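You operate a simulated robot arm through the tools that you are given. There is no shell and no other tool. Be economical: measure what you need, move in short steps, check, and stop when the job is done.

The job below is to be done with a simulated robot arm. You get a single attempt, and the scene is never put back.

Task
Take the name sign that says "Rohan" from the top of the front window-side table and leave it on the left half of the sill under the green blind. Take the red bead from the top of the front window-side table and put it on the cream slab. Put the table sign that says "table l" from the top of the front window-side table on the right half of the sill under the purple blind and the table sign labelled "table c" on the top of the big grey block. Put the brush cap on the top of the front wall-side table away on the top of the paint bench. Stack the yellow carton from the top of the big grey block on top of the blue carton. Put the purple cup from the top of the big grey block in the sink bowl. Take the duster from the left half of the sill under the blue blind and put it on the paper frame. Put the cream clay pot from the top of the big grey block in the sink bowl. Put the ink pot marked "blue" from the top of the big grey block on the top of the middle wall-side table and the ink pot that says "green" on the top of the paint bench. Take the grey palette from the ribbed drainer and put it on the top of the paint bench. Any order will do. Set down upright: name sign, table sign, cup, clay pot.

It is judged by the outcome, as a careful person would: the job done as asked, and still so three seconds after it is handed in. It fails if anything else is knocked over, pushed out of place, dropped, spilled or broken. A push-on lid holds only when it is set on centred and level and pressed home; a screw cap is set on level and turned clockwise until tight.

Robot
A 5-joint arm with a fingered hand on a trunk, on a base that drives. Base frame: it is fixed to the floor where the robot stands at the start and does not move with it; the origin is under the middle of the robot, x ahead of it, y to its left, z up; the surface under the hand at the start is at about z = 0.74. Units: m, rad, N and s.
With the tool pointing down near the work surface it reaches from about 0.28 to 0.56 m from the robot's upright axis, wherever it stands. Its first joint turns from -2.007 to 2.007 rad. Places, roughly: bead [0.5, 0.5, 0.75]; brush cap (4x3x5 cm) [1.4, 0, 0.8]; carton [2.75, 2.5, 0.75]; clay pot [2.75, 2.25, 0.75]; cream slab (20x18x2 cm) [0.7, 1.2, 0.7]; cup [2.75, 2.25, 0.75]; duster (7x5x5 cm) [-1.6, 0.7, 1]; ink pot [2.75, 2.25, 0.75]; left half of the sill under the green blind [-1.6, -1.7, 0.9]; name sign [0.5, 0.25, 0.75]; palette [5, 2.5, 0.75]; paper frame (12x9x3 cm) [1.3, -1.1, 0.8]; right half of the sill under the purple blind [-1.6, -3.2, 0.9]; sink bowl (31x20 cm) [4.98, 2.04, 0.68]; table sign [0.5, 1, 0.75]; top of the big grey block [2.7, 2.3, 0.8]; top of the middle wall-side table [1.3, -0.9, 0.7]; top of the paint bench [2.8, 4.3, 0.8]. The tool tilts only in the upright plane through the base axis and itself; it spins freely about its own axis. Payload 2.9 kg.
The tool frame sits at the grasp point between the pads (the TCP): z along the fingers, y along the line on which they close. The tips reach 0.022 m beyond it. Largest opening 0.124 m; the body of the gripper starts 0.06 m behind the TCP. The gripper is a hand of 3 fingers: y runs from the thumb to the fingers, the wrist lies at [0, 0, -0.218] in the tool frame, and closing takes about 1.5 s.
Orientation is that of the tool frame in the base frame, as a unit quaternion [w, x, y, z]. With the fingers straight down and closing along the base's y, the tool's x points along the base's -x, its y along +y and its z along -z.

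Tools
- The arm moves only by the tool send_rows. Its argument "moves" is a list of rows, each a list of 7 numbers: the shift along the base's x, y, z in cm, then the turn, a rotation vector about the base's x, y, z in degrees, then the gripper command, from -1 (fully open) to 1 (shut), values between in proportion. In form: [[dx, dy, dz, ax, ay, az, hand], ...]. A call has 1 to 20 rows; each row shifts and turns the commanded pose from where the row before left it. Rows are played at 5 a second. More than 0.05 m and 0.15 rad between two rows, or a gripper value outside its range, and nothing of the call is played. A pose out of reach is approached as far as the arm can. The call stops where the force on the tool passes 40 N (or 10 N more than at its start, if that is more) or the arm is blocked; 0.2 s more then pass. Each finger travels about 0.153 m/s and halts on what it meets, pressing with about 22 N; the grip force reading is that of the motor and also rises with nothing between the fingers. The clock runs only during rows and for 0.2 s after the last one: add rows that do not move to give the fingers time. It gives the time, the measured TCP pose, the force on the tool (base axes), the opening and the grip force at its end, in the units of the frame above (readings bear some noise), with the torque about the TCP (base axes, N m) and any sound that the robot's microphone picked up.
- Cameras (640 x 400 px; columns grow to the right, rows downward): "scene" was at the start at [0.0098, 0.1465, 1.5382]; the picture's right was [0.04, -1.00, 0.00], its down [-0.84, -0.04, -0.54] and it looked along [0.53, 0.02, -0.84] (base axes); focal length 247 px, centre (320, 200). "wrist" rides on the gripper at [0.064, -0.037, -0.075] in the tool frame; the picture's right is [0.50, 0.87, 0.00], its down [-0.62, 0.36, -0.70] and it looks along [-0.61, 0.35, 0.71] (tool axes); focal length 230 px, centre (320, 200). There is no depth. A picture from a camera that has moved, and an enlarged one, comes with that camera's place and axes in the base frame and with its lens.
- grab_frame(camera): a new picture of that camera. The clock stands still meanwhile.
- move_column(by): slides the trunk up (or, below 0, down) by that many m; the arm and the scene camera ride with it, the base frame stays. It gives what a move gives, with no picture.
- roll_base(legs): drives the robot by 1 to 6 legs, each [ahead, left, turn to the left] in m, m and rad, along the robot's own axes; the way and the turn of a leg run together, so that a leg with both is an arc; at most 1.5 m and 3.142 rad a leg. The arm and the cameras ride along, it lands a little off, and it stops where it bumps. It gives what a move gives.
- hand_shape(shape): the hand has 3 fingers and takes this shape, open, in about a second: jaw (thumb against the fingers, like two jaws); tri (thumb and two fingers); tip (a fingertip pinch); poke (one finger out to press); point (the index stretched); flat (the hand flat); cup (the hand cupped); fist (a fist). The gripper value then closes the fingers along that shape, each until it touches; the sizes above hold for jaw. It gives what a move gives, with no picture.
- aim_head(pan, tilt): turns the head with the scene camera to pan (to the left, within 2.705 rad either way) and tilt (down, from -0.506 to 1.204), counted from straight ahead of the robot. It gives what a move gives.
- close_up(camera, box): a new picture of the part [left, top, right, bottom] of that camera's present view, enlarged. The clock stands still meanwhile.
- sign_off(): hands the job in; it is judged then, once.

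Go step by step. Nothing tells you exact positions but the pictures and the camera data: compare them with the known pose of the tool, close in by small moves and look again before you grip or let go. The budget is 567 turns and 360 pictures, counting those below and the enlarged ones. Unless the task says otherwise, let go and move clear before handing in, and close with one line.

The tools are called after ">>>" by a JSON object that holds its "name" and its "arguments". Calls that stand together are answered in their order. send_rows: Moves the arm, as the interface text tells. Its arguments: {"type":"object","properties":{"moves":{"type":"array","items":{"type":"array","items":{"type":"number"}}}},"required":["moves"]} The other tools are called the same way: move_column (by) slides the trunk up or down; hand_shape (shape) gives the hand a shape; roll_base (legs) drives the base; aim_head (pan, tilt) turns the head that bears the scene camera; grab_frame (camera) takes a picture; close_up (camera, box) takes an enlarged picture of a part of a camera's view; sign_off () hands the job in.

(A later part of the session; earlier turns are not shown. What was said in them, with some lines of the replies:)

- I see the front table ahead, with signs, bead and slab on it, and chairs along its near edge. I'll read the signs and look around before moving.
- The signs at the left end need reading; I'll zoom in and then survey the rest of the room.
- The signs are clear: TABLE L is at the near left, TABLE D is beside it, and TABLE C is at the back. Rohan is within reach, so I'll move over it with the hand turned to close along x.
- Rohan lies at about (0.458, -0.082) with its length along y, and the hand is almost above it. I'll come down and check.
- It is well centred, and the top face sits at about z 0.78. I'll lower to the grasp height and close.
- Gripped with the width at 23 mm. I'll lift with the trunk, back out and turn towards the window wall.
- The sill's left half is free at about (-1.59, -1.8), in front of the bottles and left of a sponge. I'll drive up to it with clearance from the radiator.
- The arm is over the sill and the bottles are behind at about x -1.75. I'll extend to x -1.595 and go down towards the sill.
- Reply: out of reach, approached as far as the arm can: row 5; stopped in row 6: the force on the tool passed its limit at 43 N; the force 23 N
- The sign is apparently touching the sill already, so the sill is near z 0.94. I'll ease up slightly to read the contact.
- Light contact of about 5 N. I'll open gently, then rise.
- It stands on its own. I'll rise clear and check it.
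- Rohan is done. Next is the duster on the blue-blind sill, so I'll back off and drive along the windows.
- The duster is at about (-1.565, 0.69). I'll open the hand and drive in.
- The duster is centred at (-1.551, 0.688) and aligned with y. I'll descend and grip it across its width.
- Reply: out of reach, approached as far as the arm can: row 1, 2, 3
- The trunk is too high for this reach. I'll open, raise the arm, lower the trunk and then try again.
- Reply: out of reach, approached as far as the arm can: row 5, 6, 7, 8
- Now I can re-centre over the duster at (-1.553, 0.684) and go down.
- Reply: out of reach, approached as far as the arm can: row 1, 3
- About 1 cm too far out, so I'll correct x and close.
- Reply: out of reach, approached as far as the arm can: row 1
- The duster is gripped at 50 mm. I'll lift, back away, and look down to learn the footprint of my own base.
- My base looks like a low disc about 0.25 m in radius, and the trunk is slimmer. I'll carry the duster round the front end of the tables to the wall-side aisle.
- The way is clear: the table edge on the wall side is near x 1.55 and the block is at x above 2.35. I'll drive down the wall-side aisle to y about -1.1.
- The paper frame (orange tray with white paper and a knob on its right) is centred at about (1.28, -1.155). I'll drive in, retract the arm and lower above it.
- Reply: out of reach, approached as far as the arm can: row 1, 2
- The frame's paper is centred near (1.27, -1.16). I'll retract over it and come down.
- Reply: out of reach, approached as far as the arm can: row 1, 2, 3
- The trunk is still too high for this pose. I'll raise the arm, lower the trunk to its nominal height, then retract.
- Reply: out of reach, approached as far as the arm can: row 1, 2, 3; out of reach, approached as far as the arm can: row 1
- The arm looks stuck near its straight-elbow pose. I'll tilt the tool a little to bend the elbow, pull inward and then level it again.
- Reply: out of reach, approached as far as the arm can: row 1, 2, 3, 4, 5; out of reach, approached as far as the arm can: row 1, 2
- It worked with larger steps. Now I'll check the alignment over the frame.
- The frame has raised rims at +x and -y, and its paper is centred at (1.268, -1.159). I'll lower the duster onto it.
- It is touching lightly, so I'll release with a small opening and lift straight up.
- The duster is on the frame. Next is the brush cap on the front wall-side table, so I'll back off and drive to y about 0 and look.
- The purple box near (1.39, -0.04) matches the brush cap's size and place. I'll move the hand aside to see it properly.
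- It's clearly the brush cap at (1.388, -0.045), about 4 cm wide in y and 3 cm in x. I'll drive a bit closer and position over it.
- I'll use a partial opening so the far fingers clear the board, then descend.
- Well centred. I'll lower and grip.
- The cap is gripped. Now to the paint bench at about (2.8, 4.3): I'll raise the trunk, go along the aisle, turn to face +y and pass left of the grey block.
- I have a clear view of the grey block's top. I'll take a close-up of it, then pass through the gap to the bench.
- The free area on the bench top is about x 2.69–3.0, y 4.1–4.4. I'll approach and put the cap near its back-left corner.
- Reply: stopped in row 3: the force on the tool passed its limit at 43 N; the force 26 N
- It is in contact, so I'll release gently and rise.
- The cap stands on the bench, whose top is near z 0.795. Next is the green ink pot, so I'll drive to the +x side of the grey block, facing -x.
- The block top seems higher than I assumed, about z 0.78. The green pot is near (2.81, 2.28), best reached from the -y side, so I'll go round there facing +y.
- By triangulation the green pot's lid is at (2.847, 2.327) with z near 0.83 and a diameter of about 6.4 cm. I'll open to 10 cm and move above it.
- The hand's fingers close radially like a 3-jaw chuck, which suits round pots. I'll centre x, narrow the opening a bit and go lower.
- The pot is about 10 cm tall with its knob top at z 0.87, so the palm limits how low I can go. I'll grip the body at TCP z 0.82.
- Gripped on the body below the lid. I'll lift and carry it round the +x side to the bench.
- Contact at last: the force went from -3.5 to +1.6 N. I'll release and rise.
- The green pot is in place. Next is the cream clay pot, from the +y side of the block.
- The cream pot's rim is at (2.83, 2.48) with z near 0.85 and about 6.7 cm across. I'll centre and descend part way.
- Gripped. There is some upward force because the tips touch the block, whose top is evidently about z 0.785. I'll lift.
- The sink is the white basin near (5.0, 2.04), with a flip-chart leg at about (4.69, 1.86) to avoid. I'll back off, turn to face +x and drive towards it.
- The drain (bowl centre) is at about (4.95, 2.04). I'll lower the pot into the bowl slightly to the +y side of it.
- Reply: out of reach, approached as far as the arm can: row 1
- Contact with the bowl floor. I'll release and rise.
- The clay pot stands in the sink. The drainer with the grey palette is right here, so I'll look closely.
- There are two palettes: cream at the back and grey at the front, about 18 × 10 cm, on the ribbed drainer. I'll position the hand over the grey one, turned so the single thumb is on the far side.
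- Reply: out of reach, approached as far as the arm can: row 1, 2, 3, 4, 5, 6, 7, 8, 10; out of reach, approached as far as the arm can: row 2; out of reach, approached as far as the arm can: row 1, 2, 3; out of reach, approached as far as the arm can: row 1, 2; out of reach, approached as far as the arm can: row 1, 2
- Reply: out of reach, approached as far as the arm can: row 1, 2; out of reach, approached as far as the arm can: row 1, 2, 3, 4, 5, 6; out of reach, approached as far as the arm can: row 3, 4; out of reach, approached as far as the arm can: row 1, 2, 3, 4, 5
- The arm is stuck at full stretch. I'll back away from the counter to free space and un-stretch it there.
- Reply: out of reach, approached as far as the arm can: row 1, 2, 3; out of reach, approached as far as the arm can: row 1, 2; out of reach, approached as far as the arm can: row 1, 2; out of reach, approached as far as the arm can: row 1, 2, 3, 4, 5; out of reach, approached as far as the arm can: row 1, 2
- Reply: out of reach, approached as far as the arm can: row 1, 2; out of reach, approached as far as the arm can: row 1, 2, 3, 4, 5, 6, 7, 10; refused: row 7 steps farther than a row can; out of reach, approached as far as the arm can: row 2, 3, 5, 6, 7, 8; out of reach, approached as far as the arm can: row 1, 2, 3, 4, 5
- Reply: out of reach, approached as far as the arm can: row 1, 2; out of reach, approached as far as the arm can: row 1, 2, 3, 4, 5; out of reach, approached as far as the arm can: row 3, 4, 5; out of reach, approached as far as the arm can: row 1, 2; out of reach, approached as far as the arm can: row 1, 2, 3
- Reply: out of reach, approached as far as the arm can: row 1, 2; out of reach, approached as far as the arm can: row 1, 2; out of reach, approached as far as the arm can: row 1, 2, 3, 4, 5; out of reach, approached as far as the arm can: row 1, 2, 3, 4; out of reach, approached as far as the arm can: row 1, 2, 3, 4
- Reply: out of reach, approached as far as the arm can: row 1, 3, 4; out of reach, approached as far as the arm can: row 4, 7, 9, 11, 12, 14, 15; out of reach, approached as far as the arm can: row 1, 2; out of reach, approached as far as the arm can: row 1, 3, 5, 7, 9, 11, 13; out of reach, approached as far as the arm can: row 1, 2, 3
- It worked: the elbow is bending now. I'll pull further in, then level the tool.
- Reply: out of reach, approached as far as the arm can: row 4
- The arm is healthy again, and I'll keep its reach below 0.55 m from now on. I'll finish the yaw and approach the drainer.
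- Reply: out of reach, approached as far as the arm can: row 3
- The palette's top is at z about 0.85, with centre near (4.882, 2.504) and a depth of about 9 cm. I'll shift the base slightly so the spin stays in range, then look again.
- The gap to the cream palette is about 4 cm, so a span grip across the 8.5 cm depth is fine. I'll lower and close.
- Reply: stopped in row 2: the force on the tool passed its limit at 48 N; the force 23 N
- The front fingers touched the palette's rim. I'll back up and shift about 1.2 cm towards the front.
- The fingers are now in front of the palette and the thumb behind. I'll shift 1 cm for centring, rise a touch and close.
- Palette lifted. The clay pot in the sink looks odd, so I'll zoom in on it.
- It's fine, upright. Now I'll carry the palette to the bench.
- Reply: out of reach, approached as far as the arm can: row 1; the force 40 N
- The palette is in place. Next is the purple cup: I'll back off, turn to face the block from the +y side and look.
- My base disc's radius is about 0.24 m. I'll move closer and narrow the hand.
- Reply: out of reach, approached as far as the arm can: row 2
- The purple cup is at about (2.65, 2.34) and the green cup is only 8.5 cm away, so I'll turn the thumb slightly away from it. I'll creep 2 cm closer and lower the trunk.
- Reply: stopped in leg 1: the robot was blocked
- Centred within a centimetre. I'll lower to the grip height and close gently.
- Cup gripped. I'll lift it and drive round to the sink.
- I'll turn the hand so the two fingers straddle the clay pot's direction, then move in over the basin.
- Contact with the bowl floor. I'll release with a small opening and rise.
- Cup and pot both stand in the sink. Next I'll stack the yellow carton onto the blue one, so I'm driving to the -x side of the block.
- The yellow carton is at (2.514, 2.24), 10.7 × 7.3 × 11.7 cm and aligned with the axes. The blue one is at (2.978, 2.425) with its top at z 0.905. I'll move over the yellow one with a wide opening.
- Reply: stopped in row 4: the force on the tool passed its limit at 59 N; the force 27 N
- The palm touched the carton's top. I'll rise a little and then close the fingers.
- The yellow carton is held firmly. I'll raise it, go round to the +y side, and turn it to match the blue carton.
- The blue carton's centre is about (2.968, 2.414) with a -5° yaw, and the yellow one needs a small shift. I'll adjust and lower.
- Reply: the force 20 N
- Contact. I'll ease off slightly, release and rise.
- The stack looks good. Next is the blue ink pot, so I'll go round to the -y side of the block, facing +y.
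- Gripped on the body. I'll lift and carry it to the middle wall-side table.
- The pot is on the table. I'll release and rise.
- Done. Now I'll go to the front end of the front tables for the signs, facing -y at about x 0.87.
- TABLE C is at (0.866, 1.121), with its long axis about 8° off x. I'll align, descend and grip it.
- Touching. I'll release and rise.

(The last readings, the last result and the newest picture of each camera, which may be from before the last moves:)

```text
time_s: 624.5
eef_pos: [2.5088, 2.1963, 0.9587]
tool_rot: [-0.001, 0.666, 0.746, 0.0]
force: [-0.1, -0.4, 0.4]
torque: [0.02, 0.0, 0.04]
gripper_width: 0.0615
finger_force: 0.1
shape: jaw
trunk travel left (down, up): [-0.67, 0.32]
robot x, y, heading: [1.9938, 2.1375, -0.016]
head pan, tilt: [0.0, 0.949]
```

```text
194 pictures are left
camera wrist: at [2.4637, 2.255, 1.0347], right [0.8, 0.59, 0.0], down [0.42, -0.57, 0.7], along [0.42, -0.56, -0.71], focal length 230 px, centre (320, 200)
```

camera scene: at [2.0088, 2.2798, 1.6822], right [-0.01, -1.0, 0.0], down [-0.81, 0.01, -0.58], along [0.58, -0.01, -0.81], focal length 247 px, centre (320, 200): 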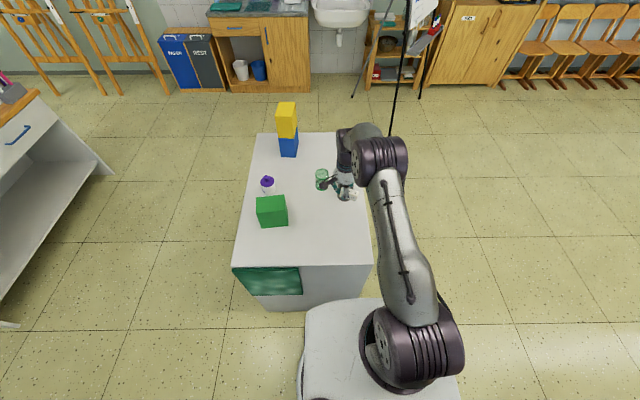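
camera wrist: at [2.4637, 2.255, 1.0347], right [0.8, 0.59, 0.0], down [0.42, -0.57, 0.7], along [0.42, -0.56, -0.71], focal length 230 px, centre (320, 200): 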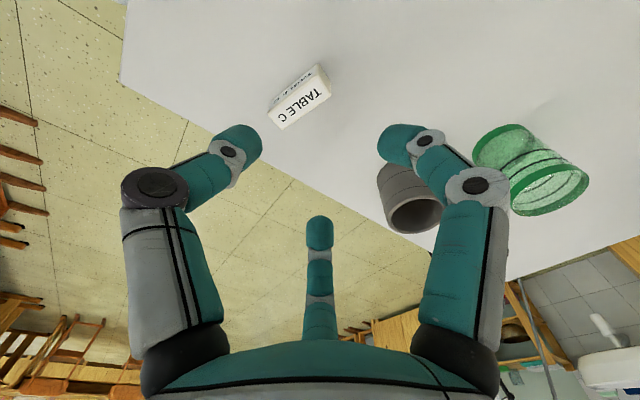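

TABLE C stands on the block. Next is the red bead: I'll drive round to the window-side aisle, facing +x near y 0.67.

>>> {"name": "roll_base", "arguments": {"legs": [[0, -0.38, 0.015], [-1.5, 0, 0], [-1.0, 0, 0], [0, -1.08, 0]]}}

>>> {"name": "aim_head", "arguments": {"pan": 0.0, "tilt": 0.95}}

>>> {"name": "grab_frame", "arguments": {"camera": "scene"}}

```text
time_s: 643.8
eef_pos: [-0.0403, 0.7971, 0.9573]
tool_rot: [-0.001, 0.677, 0.736, -0.001]
force: [-0.2, 0.1, 0.3]
torque: [0.0, -0.01, 0.02]
gripper_width: 0.0616
finger_force: 0.1
shape: jaw
trunk travel left (down, up): [-0.67, 0.32]
robot x, y, heading: [-0.5538, 0.7529, -0.04]
head pan, tilt: [0.0, 0.949]
```

```text
time_s: 644.4
eef_pos: [-0.04, 0.7969, 0.9588]
tool_rot: [-0.002, 0.677, 0.736, -0.001]
force: [0.1, -0.2, 0.1]
torque: [-0.04, 0.01, -0.02]
gripper_width: 0.0616
finger_force: 0.1
shape: jaw
trunk travel left (down, up): [-0.67, 0.32]
robot x, y, heading: [-0.5506, 0.755, -0.045]
head pan, tilt: [0.0, 0.949]
```

```text
193 pictures are left
camera scene: at [-0.5365, 0.8968, 1.5622], right [-0.04, -1.0, 0.0], down [-0.81, 0.03, -0.58], along [0.58, -0.03, -0.81], focal length 247 px, centre (320, 200)
```

scene: 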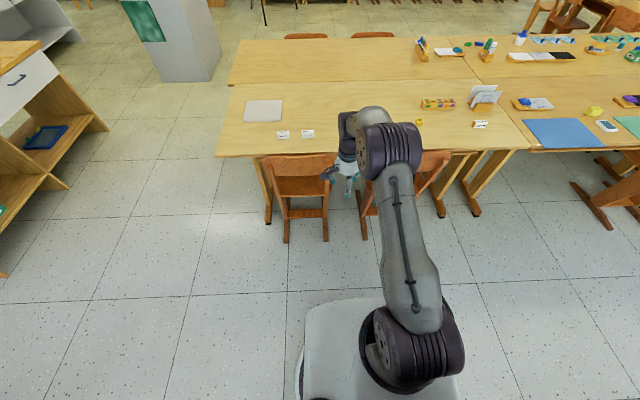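

>>> {"name": "roll_base", "arguments": {"legs": [[0, -0.09, 0.043], [0.5, 0, 0]]}}

>>> {"name": "grab_frame", "arguments": {"camera": "wrist"}}

>>> {"name": "aim_head", "arguments": {"pan": 0.6, "tilt": 1.15}}

>>> {"name": "grab_frame", "arguments": {"camera": "scene"}}

```text
time_s: 648.1
eef_pos: [0.4581, 0.7179, 0.9572]
tool_rot: [-0.001, 0.666, 0.746, 0.0]
force: [0.2, -0.1, -0.1]
torque: [0.01, 0.04, -0.01]
gripper_width: 0.0614
finger_force: 0.1
shape: jaw
trunk travel left (down, up): [-0.67, 0.32]
robot x, y, heading: [-0.0577, 0.6622, -0.017]
head pan, tilt: [0.0, 0.949]
```

```text
192 pictures are left
camera wrist: at [0.4142, 0.7787, 1.0343], right [0.8, 0.59, 0.0], down [0.42, -0.57, 0.7], along [0.42, -0.56, -0.71], focal length 230 px, centre (320, 200)
```

wrist: 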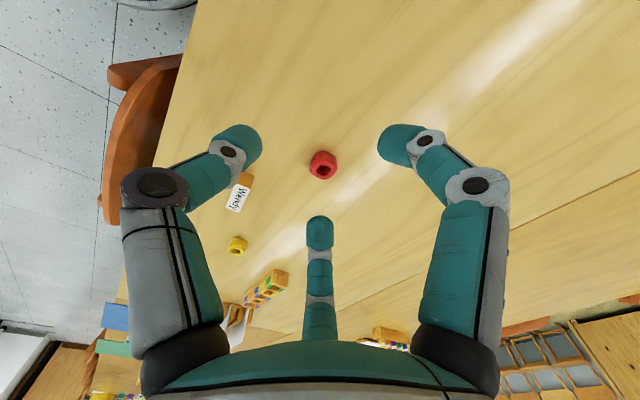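

```text
time_s: 649.1
eef_pos: [0.458, 0.7181, 0.9584]
tool_rot: [-0.001, 0.666, 0.746, -0.001]
force: [-0.2, -0.8, 0.9]
torque: [0.0, 0.0, 0.04]
gripper_width: 0.0616
finger_force: 0.2
shape: jaw
trunk travel left (down, up): [-0.67, 0.32]
robot x, y, heading: [-0.0547, 0.6638, -0.013]
head pan, tilt: [0.6, 1.15]
```

```text
191 pictures are left
camera scene: at [-0.0639, 0.8376, 1.5489], right [0.55, -0.83, 0.0], down [-0.76, -0.5, -0.41], along [0.34, 0.23, -0.91], focal length 247 px, centre (320, 200)
```

scene: 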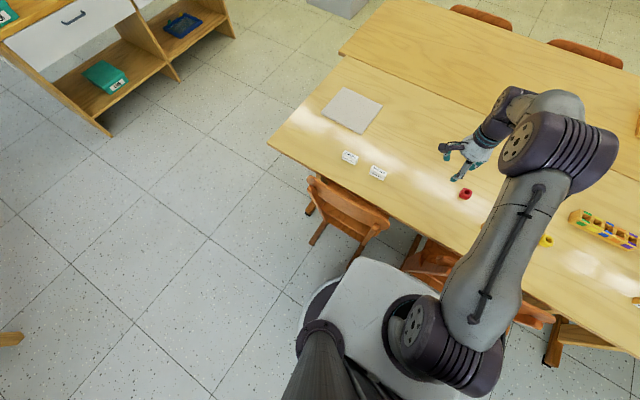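

The bead is at (0.537, 0.621). The chairs limit how close I can stand, so I'll move in slightly and use an outward tool tilt to extend the reach.

>>> {"name": "roll_base", "arguments": {"legs": [[0.025, 0.025, 0.015]]}}

>>> {"name": "send_rows", "arguments": {"moves": [[0, -4, 0, 0, 0, 0, -0.4], [0, -4, 0, 0, 0, 0, -0.4], [0, -4, 0, 0, 0, 0, -0.4], [0, 0, 0, -0.9, -7.95, 0, -0.4], [0, 0, 0, -0.9, -7.95, 0, -0.4], [0, 0, 0, 0, 0, 0, -0.4]]}}

>>> {"name": "grab_frame", "arguments": {"camera": "wrist"}}

```text
time_s: 649.9
eef_pos: [0.4837, 0.7519, 0.9584]
tool_rot: [0.0, 0.661, 0.751, -0.001]
force: [0.6, 0.5, -0.6]
torque: [0.01, 0.02, 0.01]
gripper_width: 0.0615
finger_force: 0.1
shape: jaw
trunk travel left (down, up): [-0.67, 0.32]
robot x, y, heading: [-0.0323, 0.6839, -0.002]
head pan, tilt: [0.6, 1.15]
```

```text
time_s: 651.3
eef_pos: [0.482, 0.6306, 0.9578]
tool_rot: [0.115, 0.654, 0.743, 0.078]
force: [0.4, -0.1, 0.0]
torque: [0.02, 0.0, 0.01]
gripper_width: 0.0866
finger_force: 0.1
shape: jaw
trunk travel left (down, up): [-0.67, 0.32]
robot x, y, heading: [-0.031, 0.6865, -0.001]
head pan, tilt: [0.6, 1.15]
```

```text
190 pictures are left
camera wrist: at [0.4181, 0.6922, 1.0169], right [0.77, 0.61, 0.2], down [0.22, -0.54, 0.81], along [0.6, -0.58, -0.55], focal length 230 px, centre (320, 200)
```

wrist: 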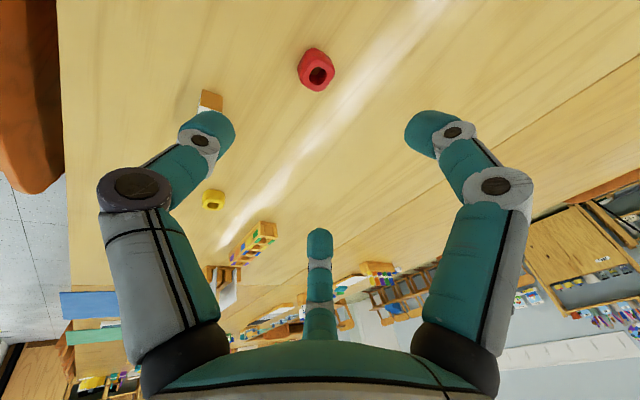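

>>> {"name": "send_rows", "arguments": {"moves": [[2.5, -0.5, -4, 0, 0, 0, -0.4], [2.5, -0.5, -4, 0, 0, 0, -0.4], [0.5, 0, -3.5, 0, 0, 0, -0.4], [0, 0, 0, 0, 0, 0, -0.4]]}}

>>> {"name": "grab_frame", "arguments": {"camera": "wrist"}}

```text
time_s: 652.3
eef_pos: [0.5385, 0.6226, 0.8455]
tool_rot: [0.114, 0.654, 0.744, 0.078]
force: [-0.5, 0.1, 0.6]
torque: [-0.02, 0.0, -0.01]
gripper_width: 0.0867
finger_force: 0.1
shape: jaw
trunk travel left (down, up): [-0.67, 0.32]
robot x, y, heading: [-0.0312, 0.6855, 0.004]
head pan, tilt: [0.6, 1.15]
```

```text
189 pictures are left
camera wrist: at [0.4744, 0.6835, 0.9036], right [0.77, 0.61, 0.2], down [0.22, -0.54, 0.81], along [0.6, -0.58, -0.55], focal length 230 px, centre (320, 200)
```

wrist: 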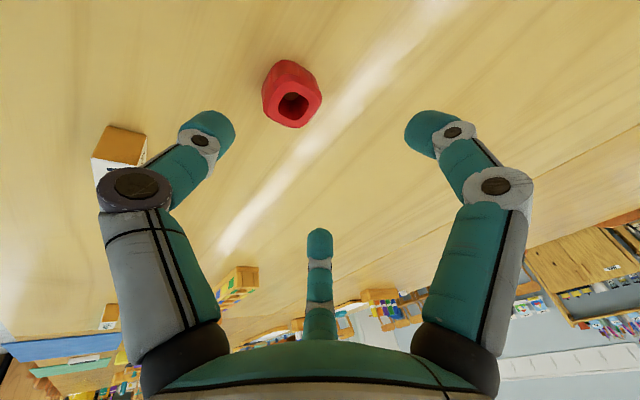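

>>> {"name": "send_rows", "arguments": {"moves": [[-0.2, 0.1, -3, 0, 0, 0, -0.4], [0, 0, -2.5, 0, 0, 0, -0.4], [0, 0, -1.8, 0, 0, 0, -0.4], [0, 0, 0, 0, 0, 0, -0.4]]}}

>>> {"name": "grab_frame", "arguments": {"camera": "wrist"}}

```text
time_s: 653.3
eef_pos: [0.532, 0.6232, 0.7745]
tool_rot: [0.115, 0.654, 0.744, 0.078]
force: [-1.7, -2.3, 19.7]
torque: [-0.17, 0.95, 0.12]
gripper_width: 0.0858
finger_force: 0.0
shape: jaw
trunk travel left (down, up): [-0.67, 0.32]
robot x, y, heading: [-0.0299, 0.6852, 0.001]
head pan, tilt: [0.6, 1.15]
```

```text
188 pictures are left
camera wrist: at [0.47, 0.6852, 0.8331], right [0.77, 0.61, 0.2], down [0.22, -0.54, 0.81], along [0.6, -0.58, -0.55], focal length 230 px, centre (320, 200)
```

wrist: 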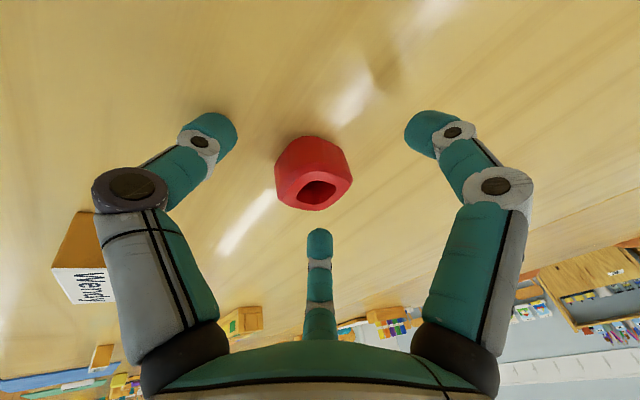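

The tilted thumb touched the table. I'll rise, halve the tilt, narrow the opening and try again.

>>> {"name": "send_rows", "arguments": {"moves": [[0.2, 0, 2, 0, 0, 0, -0.4], [0, 0, 0, 0.9, 7.95, 0, -0.2], [0, 0, 0, 0, 0, 0, -0.1], [0, 0, 0, 0, 0, 0, -0.1]]}}

>>> {"name": "grab_frame", "arguments": {"camera": "wrist"}}

```text
time_s: 654.3
eef_pos: [0.5375, 0.622, 0.7915]
tool_rot: [0.056, 0.659, 0.749, 0.039]
force: [0.4, -0.4, -0.3]
torque: [-0.02, -0.02, 0.01]
gripper_width: 0.0685
finger_force: 0.1
shape: jaw
trunk travel left (down, up): [-0.67, 0.32]
robot x, y, heading: [-0.0284, 0.6873, -0.0]
head pan, tilt: [0.6, 1.15]
```

```text
187 pictures are left
camera wrist: at [0.4821, 0.6834, 0.8592], right [0.79, 0.61, 0.1], down [0.33, -0.55, 0.76], along [0.52, -0.57, -0.64], focal length 230 px, centre (320, 200)
```

wrist: 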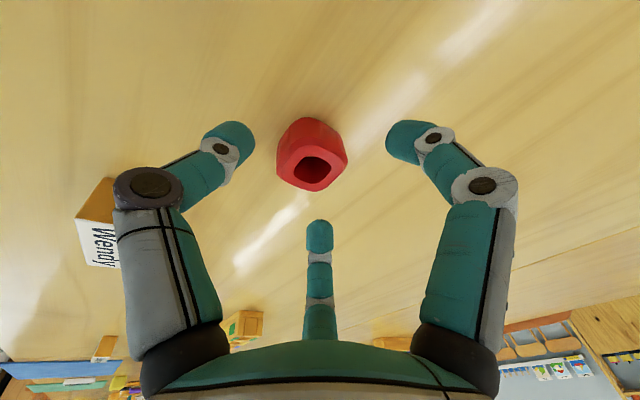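

>>> {"name": "send_rows", "arguments": {"moves": [[0, 0, -1.2, 0, 0, 0, -0.1], [0, 0, -1.1, 0, 0, 0, -0.1], [0, 0, 0, 0, 0, 0, 0.1], [0, 0, 0, 0, 0, 0, 0.5], [0, 0, 0, 0, 0, 0, 1], [0, 0, 0, 0, 0, 0, 1], [0, 0, 0, 0, 0, 0, 1]]}}

>>> {"name": "grab_frame", "arguments": {"camera": "wrist"}}

```text
time_s: 655.9
eef_pos: [0.537, 0.6227, 0.7678]
tool_rot: [0.058, 0.659, 0.749, 0.038]
force: [0.1, 0.1, 0.1]
torque: [-0.02, 0.03, -0.02]
gripper_width: 0.0331
finger_force: 22.1
shape: jaw
trunk travel left (down, up): [-0.67, 0.32]
robot x, y, heading: [-0.035, 0.6842, 0.001]
head pan, tilt: [0.6, 1.15]
```

```text
186 pictures are left
camera wrist: at [0.4815, 0.683, 0.8361], right [0.79, 0.61, 0.1], down [0.33, -0.55, 0.76], along [0.52, -0.57, -0.64], focal length 230 px, centre (320, 200)
```

wrist: 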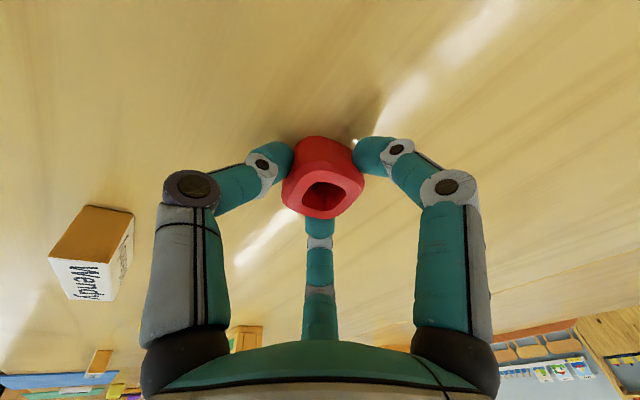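

The bead is gripped. I'll lift while pulling inward, then level the tool.

>>> {"name": "send_rows", "arguments": {"moves": [[0, 0, 2, 0, 0, 0, 1], [-2, 0.2, 3, 0, 0, 0, 1], [-3, 0.3, 3, 0, 0, 0, 1], [-2, 0.2, 3, 0.9, 7.5, 0, 1], [0, 0, 0, 0, 0, 0, 1]]}}

>>> {"name": "move_column", "arguments": {"by": 0.1}}

>>> {"name": "grab_frame", "arguments": {"camera": "wrist"}}

```text
time_s: 657.1
eef_pos: [0.4685, 0.6294, 0.8785]
tool_rot: [0.002, 0.661, 0.75, 0.002]
force: [0.2, 0.4, -0.6]
torque: [-0.04, 0.01, 0.02]
gripper_width: 0.0331
finger_force: 21.9
shape: jaw
trunk travel left (down, up): [-0.67, 0.32]
robot x, y, heading: [-0.03, 0.6817, -0.001]
head pan, tilt: [0.6, 1.15]
```

```text
time_s: 658.5
eef_pos: [0.4689, 0.629, 0.979]
tool_rot: [0.003, 0.661, 0.751, 0.002]
force: [-0.8, 0.4, -0.7]
torque: [0.0, -0.03, -0.01]
gripper_width: 0.0329
finger_force: 22.2
shape: jaw
trunk travel left (down, up): [-0.77, 0.22]
robot x, y, heading: [-0.0298, 0.6845, 0.002]
head pan, tilt: [0.6, 1.15]
```

```text
185 pictures are left
camera wrist: at [0.4235, 0.6885, 1.0544], right [0.8, 0.61, 0.0], down [0.43, -0.57, 0.7], along [0.43, -0.56, -0.71], focal length 230 px, centre (320, 200)
```

wrist: 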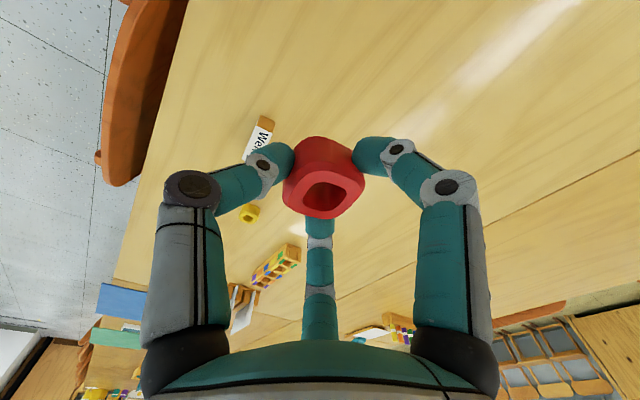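

>>> {"name": "roll_base", "arguments": {"legs": [[-0.5, 0, 0], [0, 1.1, 0], [0, 0, -1.57], [0, 1.22, 0]]}}

>>> {"name": "aim_head", "arguments": {"pan": -0.2, "tilt": 0.95}}

>>> {"name": "grab_frame", "arguments": {"camera": "scene"}}

```text
time_s: 676.3
eef_pos: [0.6591, 1.2808, 0.9787]
tool_rot: [0.005, 0.998, 0.061, -0.002]
force: [0.1, -0.1, -0.9]
torque: [0.0, 0.01, -0.03]
gripper_width: 0.0329
finger_force: 21.4
shape: jaw
trunk travel left (down, up): [-0.77, 0.22]
robot x, y, heading: [0.7175, 1.7778, -1.577]
head pan, tilt: [0.6, 1.15]
```

```text
time_s: 677.4
eef_pos: [0.6568, 1.2799, 0.9782]
tool_rot: [0.003, 0.998, 0.06, -0.001]
force: [-0.9, 0.3, 1.0]
torque: [0.01, 0.05, 0.03]
gripper_width: 0.0326
finger_force: 22.1
shape: jaw
trunk travel left (down, up): [-0.77, 0.22]
robot x, y, heading: [0.7153, 1.7818, -1.582]
head pan, tilt: [-0.201, 0.949]
```

```text
184 pictures are left
camera scene: at [0.8485, 1.7663, 1.6622], right [-0.98, 0.21, 0.0], down [0.17, 0.8, -0.58], along [-0.12, -0.57, -0.81], focal length 247 px, centre (320, 200)
```

scene: 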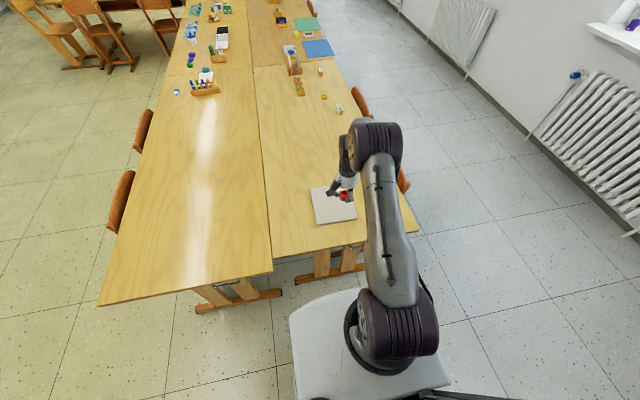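

>>> {"name": "roll_base", "arguments": {"legs": [[0.11, 0, 0]]}}

>>> {"name": "move_column", "arguments": {"by": -0.1}}

>>> {"name": "grab_frame", "arguments": {"camera": "wrist"}}

```text
time_s: 678.6
eef_pos: [0.6568, 1.1709, 0.9784]
tool_rot: [0.004, 0.998, 0.06, 0.0]
force: [-0.1, -0.2, 0.2]
torque: [0.03, 0.0, 0.03]
gripper_width: 0.0328
finger_force: 22.3
shape: jaw
trunk travel left (down, up): [-0.77, 0.22]
robot x, y, heading: [0.716, 1.6694, -1.578]
head pan, tilt: [-0.201, 0.949]
```

```text
time_s: 679.9
eef_pos: [0.6565, 1.1708, 0.8785]
tool_rot: [0.004, 0.998, 0.06, -0.001]
force: [0.3, 0.1, -0.1]
torque: [0.02, 0.0, 0.0]
gripper_width: 0.0328
finger_force: 21.5
shape: jaw
trunk travel left (down, up): [-0.67, 0.32]
robot x, y, heading: [0.7179, 1.6701, -1.574]
head pan, tilt: [-0.201, 0.949]
```

```text
183 pictures are left
camera wrist: at [0.7158, 1.2166, 0.9545], right [0.6, -0.8, 0.0], down [-0.57, -0.42, 0.7], along [-0.56, -0.43, -0.71], focal length 230 px, centre (320, 200)
```

wrist: 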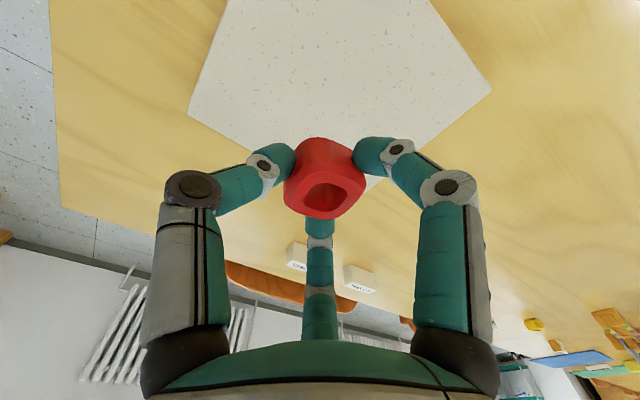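

>>> {"name": "send_rows", "arguments": {"moves": [[0.4, -0.8, -4, 0, 0, 0, 1], [0, 0, -4, 0, 0, 0, 1], [0, 0, -0.4, 0, 0, 0, 1], [0, 0, 0, 0, 0, 0, 1]]}}

>>> {"name": "send_rows", "arguments": {"moves": [[0, 0, -0.4, 0, 0, 0, 1], [0, 0, -0.3, 0, 0, 0, 1], [0, 0, 0, 0, 0, 0, 1]]}}

```text
time_s: 680.9
eef_pos: [0.6609, 1.1605, 0.795]
tool_rot: [0.004, 0.998, 0.061, 0.001]
force: [0.1, -0.6, 0.3]
torque: [-0.02, 0.02, 0.02]
gripper_width: 0.0328
finger_force: 21.9
shape: jaw
trunk travel left (down, up): [-0.67, 0.32]
robot x, y, heading: [0.7184, 1.6704, -1.575]
head pan, tilt: [-0.201, 0.949]
```

```text
time_s: 681.7
eef_pos: [0.6627, 1.1615, 0.7884]
tool_rot: [0.003, 0.998, 0.06, 0.0]
force: [-0.5, -0.4, 0.5]
torque: [-0.02, -0.01, -0.03]
gripper_width: 0.0328
finger_force: 22.1
shape: jaw
trunk travel left (down, up): [-0.67, 0.32]
robot x, y, heading: [0.7188, 1.6702, -1.576]
head pan, tilt: [-0.201, 0.949]
```

>>> {"name": "send_rows", "arguments": {"moves": [[0, 0, -0.3, 0, 0, 0, 1], [0, 0, -0.3, 0, 0, 0, 1], [0, 0, 0, 0, 0, 0, 1]]}}

>>> {"name": "grab_frame", "arguments": {"camera": "wrist"}}

```text
time_s: 682.5
eef_pos: [0.661, 1.1624, 0.782]
tool_rot: [0.004, 0.998, 0.061, 0.0]
force: [0.8, 1.0, -1.0]
torque: [0.02, 0.01, -0.03]
gripper_width: 0.0328
finger_force: 22.3
shape: jaw
trunk travel left (down, up): [-0.67, 0.32]
robot x, y, heading: [0.7151, 1.6679, -1.577]
head pan, tilt: [-0.201, 0.949]
```

```text
182 pictures are left
camera wrist: at [0.7195, 1.2081, 0.8575], right [0.6, -0.8, 0.0], down [-0.57, -0.42, 0.7], along [-0.56, -0.43, -0.71], focal length 230 px, centre (320, 200)
```

wrist: 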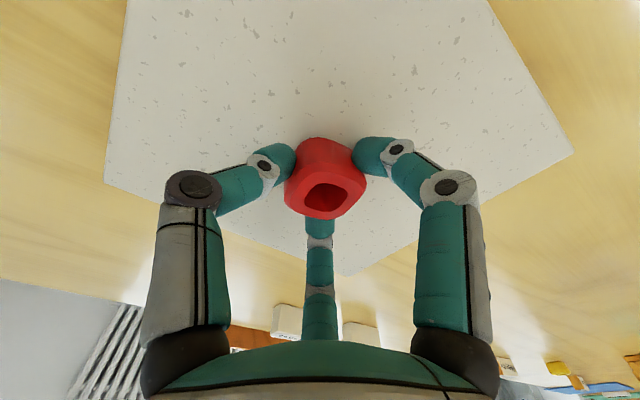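

>>> {"name": "send_rows", "arguments": {"moves": [[0, 0, -0.2, 0, 0, 0, 1], [0, 0, -0.2, 0, 0, 0, 1], [0, 0, 0, 0, 0, 0, 1]]}}

```text
time_s: 683.3
eef_pos: [0.6614, 1.1642, 0.7795]
tool_rot: [0.004, 0.998, 0.061, -0.001]
force: [-2.0, -0.6, 9.5]
torque: [-0.25, 0.13, -0.01]
gripper_width: 0.0329
finger_force: 21.8
shape: jaw
trunk travel left (down, up): [-0.67, 0.32]
robot x, y, heading: [0.7159, 1.671, -1.577]
head pan, tilt: [-0.201, 0.949]
```

Contact. I'll release and rise.

>>> {"name": "send_rows", "arguments": {"moves": [[0, 0, 0.1, 0, 0, 0, 0.4], [0, 0, 0, 0, 0, 0, 0.2], [0, 0, 0, 0, 0, 0, 0], [0, 0, 0, 0, 0, 0, -0.1], [0, 0, 2, 0, 0, 0, -0.1], [0, 0, 4, 0, 0, 0, -0.1], [0, 0, 4, 0, 0, 0, -0.1], [0, 0, 3, 0, 0, 0, -0.1], [0, 0, 0, 0, 0, 0, -0.1]]}}

>>> {"name": "grab_frame", "arguments": {"camera": "wrist"}}

```text
time_s: 685.3
eef_pos: [0.6612, 1.1628, 0.9085]
tool_rot: [0.003, 0.998, 0.06, 0.0]
force: [-0.1, -0.3, 0.5]
torque: [-0.01, 0.0, 0.02]
gripper_width: 0.0675
finger_force: 0.1
shape: jaw
trunk travel left (down, up): [-0.67, 0.32]
robot x, y, heading: [0.7155, 1.669, -1.579]
head pan, tilt: [-0.201, 0.949]
```

```text
181 pictures are left
camera wrist: at [0.7201, 1.2081, 0.9846], right [0.6, -0.8, 0.0], down [-0.57, -0.42, 0.7], along [-0.56, -0.43, -0.71], focal length 230 px, centre (320, 200)
```

wrist: 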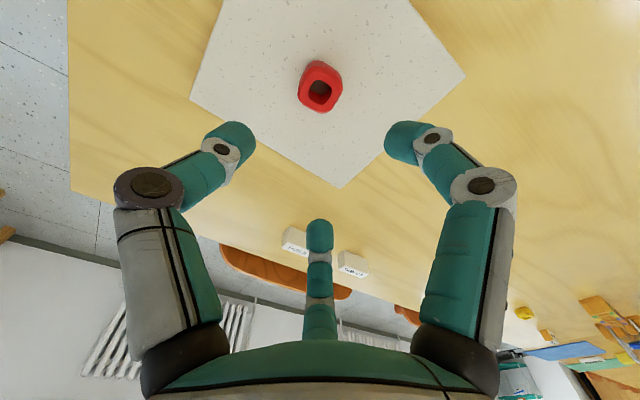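

The bead is on the slab. Last is TABLE L at about (0.456, 1.056): I'll shift over and turn the hand to close along x.

>>> {"name": "roll_base", "arguments": {"legs": [[0, -0.22, 0], [0.085, 0, 0]]}}

>>> {"name": "send_rows", "arguments": {"moves": [[0, 0, 0, 0, 0, 8.3, -0.3], [0, 0, 0, 0, 0, 8.3, -0.3], [0, 0, 0, 0, 0, 8.3, -0.3], [0, 0, 0, 0, 0, 8.3, -0.3], [0, 0, 0, 0, 0, 8.3, -0.3], [0, 0, 0, 0, 0, 8.3, -0.3], [0, 0, 0, 0, 0, 8.3, -0.3], [0, 0, 0, 0, 0, 8.3, -0.3], [0, 0, 0, 0, 0, 8.3, -0.3], [0, 0, 0, 0, 0, 8.3, -0.3], [0, 0, 0, 0, 0, 0, -0.3]]}}

>>> {"name": "grab_frame", "arguments": {"camera": "wrist"}}

```text
time_s: 687.7
eef_pos: [0.4368, 1.0782, 0.9087]
tool_rot: [0.002, 0.998, 0.06, -0.001]
force: [-0.5, -0.2, -0.3]
torque: [0.01, 0.03, -0.03]
gripper_width: 0.0675
finger_force: 0.0
shape: jaw
trunk travel left (down, up): [-0.67, 0.32]
robot x, y, heading: [0.4942, 1.5831, -1.577]
head pan, tilt: [-0.201, 0.949]
```

```text
time_s: 690.1
eef_pos: [0.4368, 1.0793, 0.9086]
tool_rot: [0.0, 0.708, 0.706, 0.0]
force: [0.5, 0.1, -0.9]
torque: [0.0, -0.02, -0.02]
gripper_width: 0.0804
finger_force: 0.1
shape: jaw
trunk travel left (down, up): [-0.67, 0.32]
robot x, y, heading: [0.4933, 1.5841, -1.58]
head pan, tilt: [-0.201, 0.949]
```

```text
180 pictures are left
camera wrist: at [0.3998, 1.144, 0.9846], right [0.87, 0.5, 0.0], down [0.36, -0.62, 0.7], along [0.35, -0.61, -0.71], focal length 230 px, centre (320, 200)
```

wrist: 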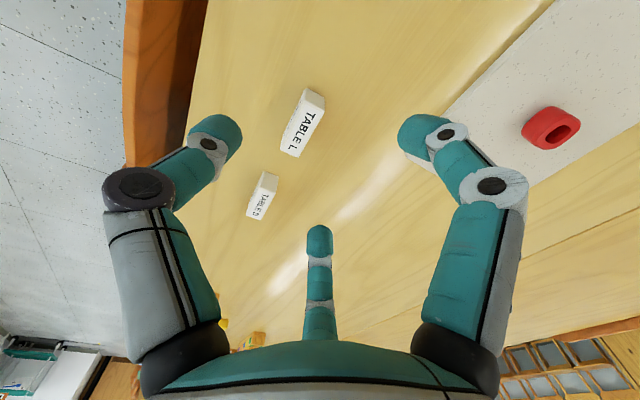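

>>> {"name": "send_rows", "arguments": {"moves": [[0, -1.6, -3, 0, 0, 6, -0.3], [0, -1.6, -3, 0, 0, 0, -0.3], [0, 0, -3, 0, 0, 0, -0.3], [0, 0, 0, 0, 0, 0, -0.3]]}}

>>> {"name": "grab_frame", "arguments": {"camera": "wrist"}}

```text
time_s: 691.1
eef_pos: [0.4387, 1.0456, 0.8185]
tool_rot: [0.0, 0.671, 0.741, 0.0]
force: [-0.3, 0.8, -0.1]
torque: [-0.02, -0.01, 0.0]
gripper_width: 0.08
finger_force: 0.2
shape: jaw
trunk travel left (down, up): [-0.67, 0.32]
robot x, y, heading: [0.4952, 1.5856, -1.577]
head pan, tilt: [-0.201, 0.949]
```

```text
179 pictures are left
camera wrist: at [0.3948, 1.1061, 0.8939], right [0.81, 0.58, 0.0], down [0.42, -0.58, 0.7], along [0.41, -0.57, -0.71], focal length 230 px, centre (320, 200)
```

wrist: 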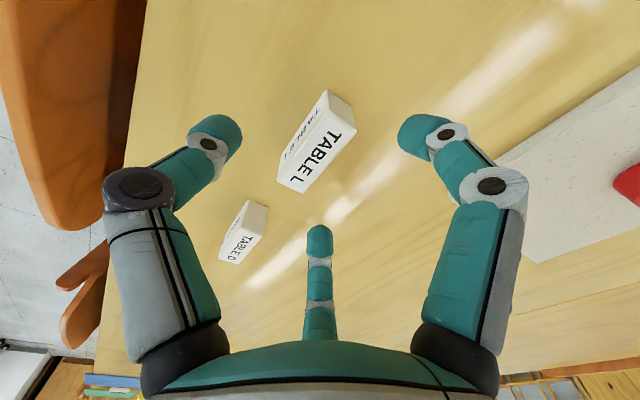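

>>> {"name": "send_rows", "arguments": {"moves": [[-0.2, 0, -2.5, 0, 0, 0, -0.3], [0, 0, -2.4, 0, 0, 0, -0.3], [0, 0, 0, 0, 0, 0, 0.2], [0, 0, 0, 0, 0, 0, 1], [0, 0, 0, 0, 0, 0, 1], [0, 0, 0, 0, 0, 0, 1], [0, 0, 0, 0, 0, 0, 1], [0, 0, 3, 0, 0, 0, 1], [0, 1, 4, 0, 0, 0, 1], [0, 1, 4, 0, 0, 0, 1], [0, 0, 0, 0, 0, 0, 1]]}}

>>> {"name": "grab_frame", "arguments": {"camera": "wrist"}}

```text
time_s: 693.5
eef_pos: [0.4362, 1.0668, 0.8805]
tool_rot: [0.0, 0.671, 0.742, 0.0]
force: [0.2, -0.3, -0.7]
torque: [0.04, -0.02, -0.01]
gripper_width: 0.0196
finger_force: 21.3
shape: jaw
trunk travel left (down, up): [-0.67, 0.32]
robot x, y, heading: [0.4966, 1.5888, -1.583]
head pan, tilt: [-0.201, 0.949]
```

```text
178 pictures are left
camera wrist: at [0.3921, 1.1263, 0.9558], right [0.81, 0.58, 0.0], down [0.42, -0.58, 0.7], along [0.41, -0.57, -0.71], focal length 230 px, centre (320, 200)
```

wrist: 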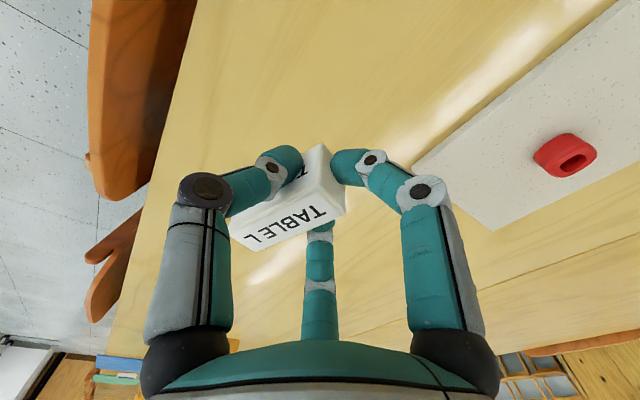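

TABLE L is held. I'll drive down the window aisle to the purple-blind sill.

>>> {"name": "move_column", "arguments": {"by": 0.18}}

>>> {"name": "roll_base", "arguments": {"legs": [[-0.22, 0, 0], [0, 0, -1.56], [1.05, 0, 0], [0, 1.5, 0], [0, 1.5, 0], [0, 1.2, 0]]}}

>>> {"name": "aim_head", "arguments": {"pan": 0.3, "tilt": 0.6}}

>>> {"name": "grab_frame", "arguments": {"camera": "scene"}}

```text
time_s: 695.5
eef_pos: [0.4365, 1.0661, 1.0593]
tool_rot: [0.0, 0.67, 0.742, 0.0]
force: [-0.3, 0.7, -0.3]
torque: [0.01, 0.0, 0.01]
gripper_width: 0.0199
finger_force: 22.2
shape: jaw
trunk travel left (down, up): [-0.85, 0.14]
robot x, y, heading: [0.4969, 1.5873, -1.58]
head pan, tilt: [-0.201, 0.949]
```

```text
time_s: 725.6
eef_pos: [-1.0467, -2.3355, 1.0598]
tool_rot: [0.0, 0.998, 0.064, -0.001]
force: [0.2, 0.1, -0.3]
torque: [-0.02, -0.01, 0.0]
gripper_width: 0.0198
finger_force: 22.1
shape: jaw
trunk travel left (down, up): [-0.85, 0.14]
robot x, y, heading: [-0.5267, -2.3808, -3.124]
head pan, tilt: [-0.201, 0.949]
```

```text
time_s: 726.6
eef_pos: [-1.0475, -2.3354, 1.0593]
tool_rot: [0.001, 0.998, 0.063, -0.001]
force: [-0.7, -0.5, 0.4]
torque: [0.01, 0.01, 0.02]
gripper_width: 0.0196
finger_force: 22.0
shape: jaw
trunk travel left (down, up): [-0.85, 0.14]
robot x, y, heading: [-0.5244, -2.3798, -3.125]
head pan, tilt: [0.3, 0.6]
```

```text
177 pictures are left
camera scene: at [-0.5458, -2.5522, 1.7706], right [-0.31, 0.95, 0.0], down [0.54, 0.18, -0.82], along [-0.78, -0.26, -0.57], focal length 247 px, centre (320, 200)
```

scene: 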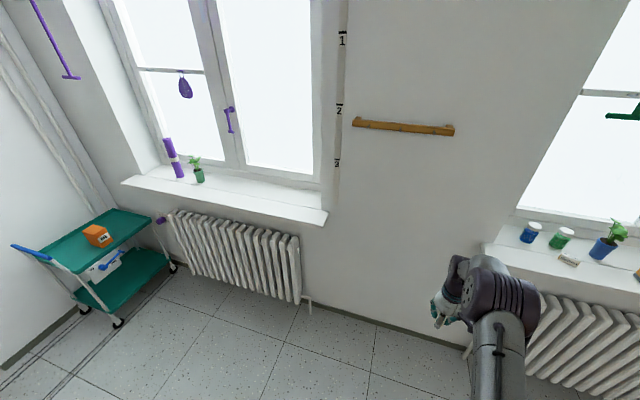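

>>> {"name": "roll_base", "arguments": {"legs": [[0, 0.85, -0.016], [0.52, 0, 0]]}}

>>> {"name": "aim_head", "arguments": {"pan": 0.2, "tilt": 0.95}}

>>> {"name": "grab_frame", "arguments": {"camera": "scene"}}

>>> {"name": "grab_frame", "arguments": {"camera": "wrist"}}

```text
time_s: 733.9
eef_pos: [-1.5676, -3.1938, 1.0607]
tool_rot: [0.0, 0.999, 0.052, 0.0]
force: [-0.5, -0.6, 0.0]
torque: [-0.01, -0.02, -0.01]
gripper_width: 0.0196
finger_force: 22.3
shape: jaw
trunk travel left (down, up): [-0.85, 0.14]
robot x, y, heading: [-1.0484, -3.2507, 3.138]
head pan, tilt: [0.3, 0.6]
```

```text
time_s: 734.7
eef_pos: [-1.5681, -3.1945, 1.0602]
tool_rot: [0.0, 0.999, 0.052, 0.001]
force: [-0.5, 0.5, -0.5]
torque: [0.01, 0.02, -0.04]
gripper_width: 0.0197
finger_force: 22.3
shape: jaw
trunk travel left (down, up): [-0.85, 0.14]
robot x, y, heading: [-1.0475, -3.252, 3.134]
head pan, tilt: [0.201, 0.949]
```

```text
176 pictures are left
camera scene: at [-1.0591, -3.4117, 1.7423], right [-0.19, 0.98, 0.0], down [0.8, 0.16, -0.58], along [-0.57, -0.11, -0.81], focal length 247 px, centre (320, 200)
```

scene: 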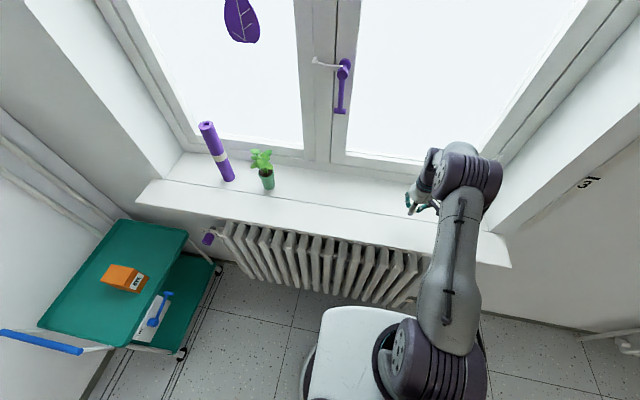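

```text
175 pictures are left
camera wrist: at [-1.5089, -3.1501, 1.1358], right [0.59, -0.81, 0.0], down [-0.58, -0.42, 0.7], along [-0.57, -0.41, -0.71], focal length 230 px, centre (320, 200)
```

wrist: 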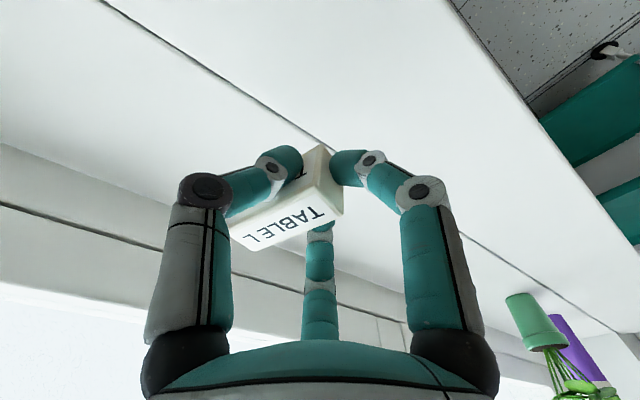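

The right half is clear. I'll centre the sign between the sill's front edge and the groove, and lower it.

>>> {"name": "send_rows", "arguments": {"moves": [[1, 0, -2, 0, 0, 0, 1], [1, 0, -3, 0, 0, 0, 1], [0, 0, -3, 0, 0, 0, 1], [0, 0, -0.5, 0, 0, 0, 1], [0, 0, 0, 0, 0, 0, 1]]}}

>>> {"name": "grab_frame", "arguments": {"camera": "wrist"}}

```text
time_s: 735.9
eef_pos: [-1.5482, -3.1947, 0.974]
tool_rot: [0.0, 0.999, 0.052, -0.001]
force: [0.2, -0.1, 2.0]
torque: [0.05, 0.06, -0.01]
gripper_width: 0.0198
finger_force: 21.7
shape: jaw
trunk travel left (down, up): [-0.85, 0.14]
robot x, y, heading: [-1.0463, -3.255, 3.133]
head pan, tilt: [0.201, 0.949]
```

```text
174 pictures are left
camera wrist: at [-1.4892, -3.1507, 1.0492], right [0.59, -0.81, 0.0], down [-0.58, -0.42, 0.7], along [-0.57, -0.41, -0.71], focal length 230 px, centre (320, 200)
```

wrist: 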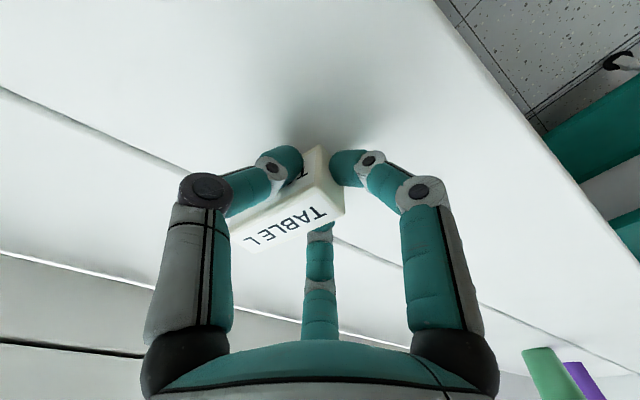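

It is touching at 2 N. I'll press a hair more, release and rise.

>>> {"name": "send_rows", "arguments": {"moves": [[0, 0, -0.1, 0, 0, 0, 1], [0, 0, 0, 0, 0, 0, 0.6], [0, 0, 0, 0, 0, 0, 0.3], [0, 0, 0, 0, 0, 0, 0.1], [0, 0, 0, 0, 0, 0, 0.1], [0, 0, 2, 0, 0, 0, 0.1], [0, 0, 3, 0, 0, 0, 0.1], [0, 0, 4, 0, 0, 0, 0.1], [0, 0, 0, 0, 0, 0, 0.1]]}}

>>> {"name": "grab_frame", "arguments": {"camera": "wrist"}}

```text
time_s: 737.9
eef_pos: [-1.5485, -3.195, 1.0629]
tool_rot: [0.0, 0.999, 0.051, 0.0]
force: [0.4, 0.2, -0.6]
torque: [0.01, -0.01, 0.0]
gripper_width: 0.0553
finger_force: 0.0
shape: jaw
trunk travel left (down, up): [-0.85, 0.14]
robot x, y, heading: [-1.0452, -3.2495, 3.131]
head pan, tilt: [0.201, 0.949]
```

```text
173 pictures are left
camera wrist: at [-1.4886, -3.1509, 1.1392], right [0.59, -0.81, 0.0], down [-0.58, -0.42, 0.7], along [-0.57, -0.41, -0.71], focal length 230 px, centre (320, 200)
```

wrist: 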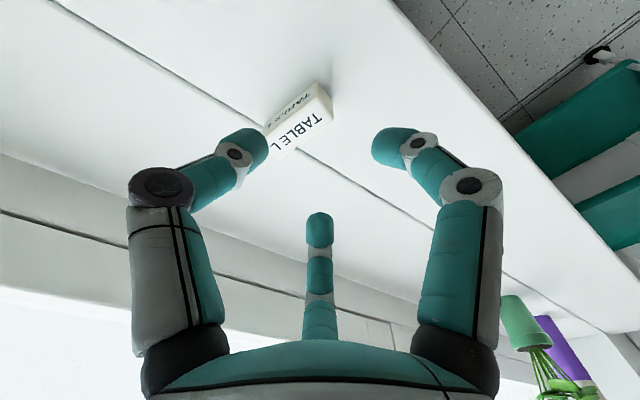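

All jobs look done. I'll back away and take a last look at the two signs.

>>> {"name": "roll_base", "arguments": {"legs": [[-0.5, 0, 0], [0, -0.6, 0]]}}

>>> {"name": "aim_head", "arguments": {"pan": -0.1, "tilt": 0.6}}

>>> {"name": "grab_frame", "arguments": {"camera": "scene"}}

>>> {"name": "close_up", "arguments": {"camera": "scene", "box": [380, 130, 640, 290]}}

```text
time_s: 743.8
eef_pos: [-1.0513, -2.6063, 1.0635]
tool_rot: [-0.001, 0.999, 0.052, 0.0]
force: [-0.2, -0.4, 0.8]
torque: [0.0, -0.01, -0.02]
gripper_width: 0.0555
finger_force: 0.0
shape: jaw
trunk travel left (down, up): [-0.85, 0.14]
robot x, y, heading: [-0.5483, -2.6618, 3.133]
head pan, tilt: [0.201, 0.949]
```

```text
time_s: 744.6
eef_pos: [-1.0514, -2.6067, 1.0616]
tool_rot: [0.0, 0.999, 0.053, 0.0]
force: [0.0, 0.4, 0.0]
torque: [-0.02, 0.0, 0.01]
gripper_width: 0.0555
finger_force: 0.1
shape: jaw
trunk travel left (down, up): [-0.85, 0.14]
robot x, y, heading: [-0.5519, -2.661, 3.141]
head pan, tilt: [-0.099, 0.6]
```

```text
172 pictures are left
camera scene: at [-0.5788, -2.7979, 1.7705], right [0.1, 0.99, 0.0], down [0.56, -0.06, -0.82], along [-0.82, 0.08, -0.57], focal length 247 px, centre (320, 200)
```

scene: 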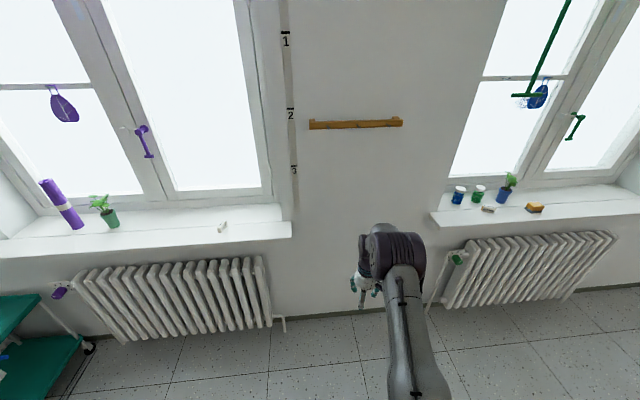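

```text
2.46 times, centred on (510, 210) of scene
camera zoom: at [-0.5788, -2.7979, 1.7705], right [0.1, 0.99, 0.0], down [0.56, -0.06, -0.82], along [-0.82, 0.08, -0.57], focal length 609 px, centre (-148, 175)
```

zoom: 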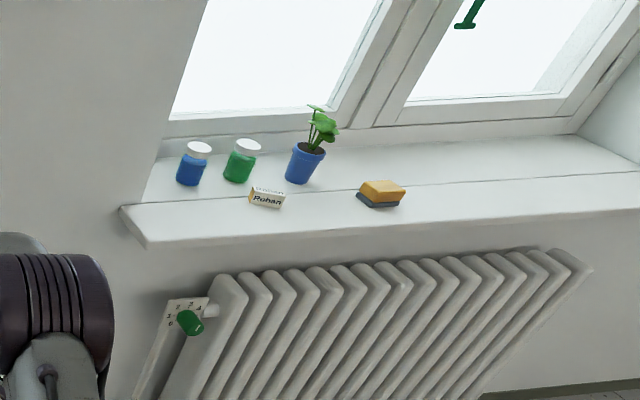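

Both signs stand as wanted, and everything else was checked when I set it down. I'm handing in.

>>> {"name": "sign_off", "arguments": {}}

```text
The job is handed in.
```

All twelve items were set down where you asked, with the signs, cup and clay pot upright, and the job is handed in. While fetching the cup the base bumped the big grey block once; it stopped, and I saw nothing on the block shift.
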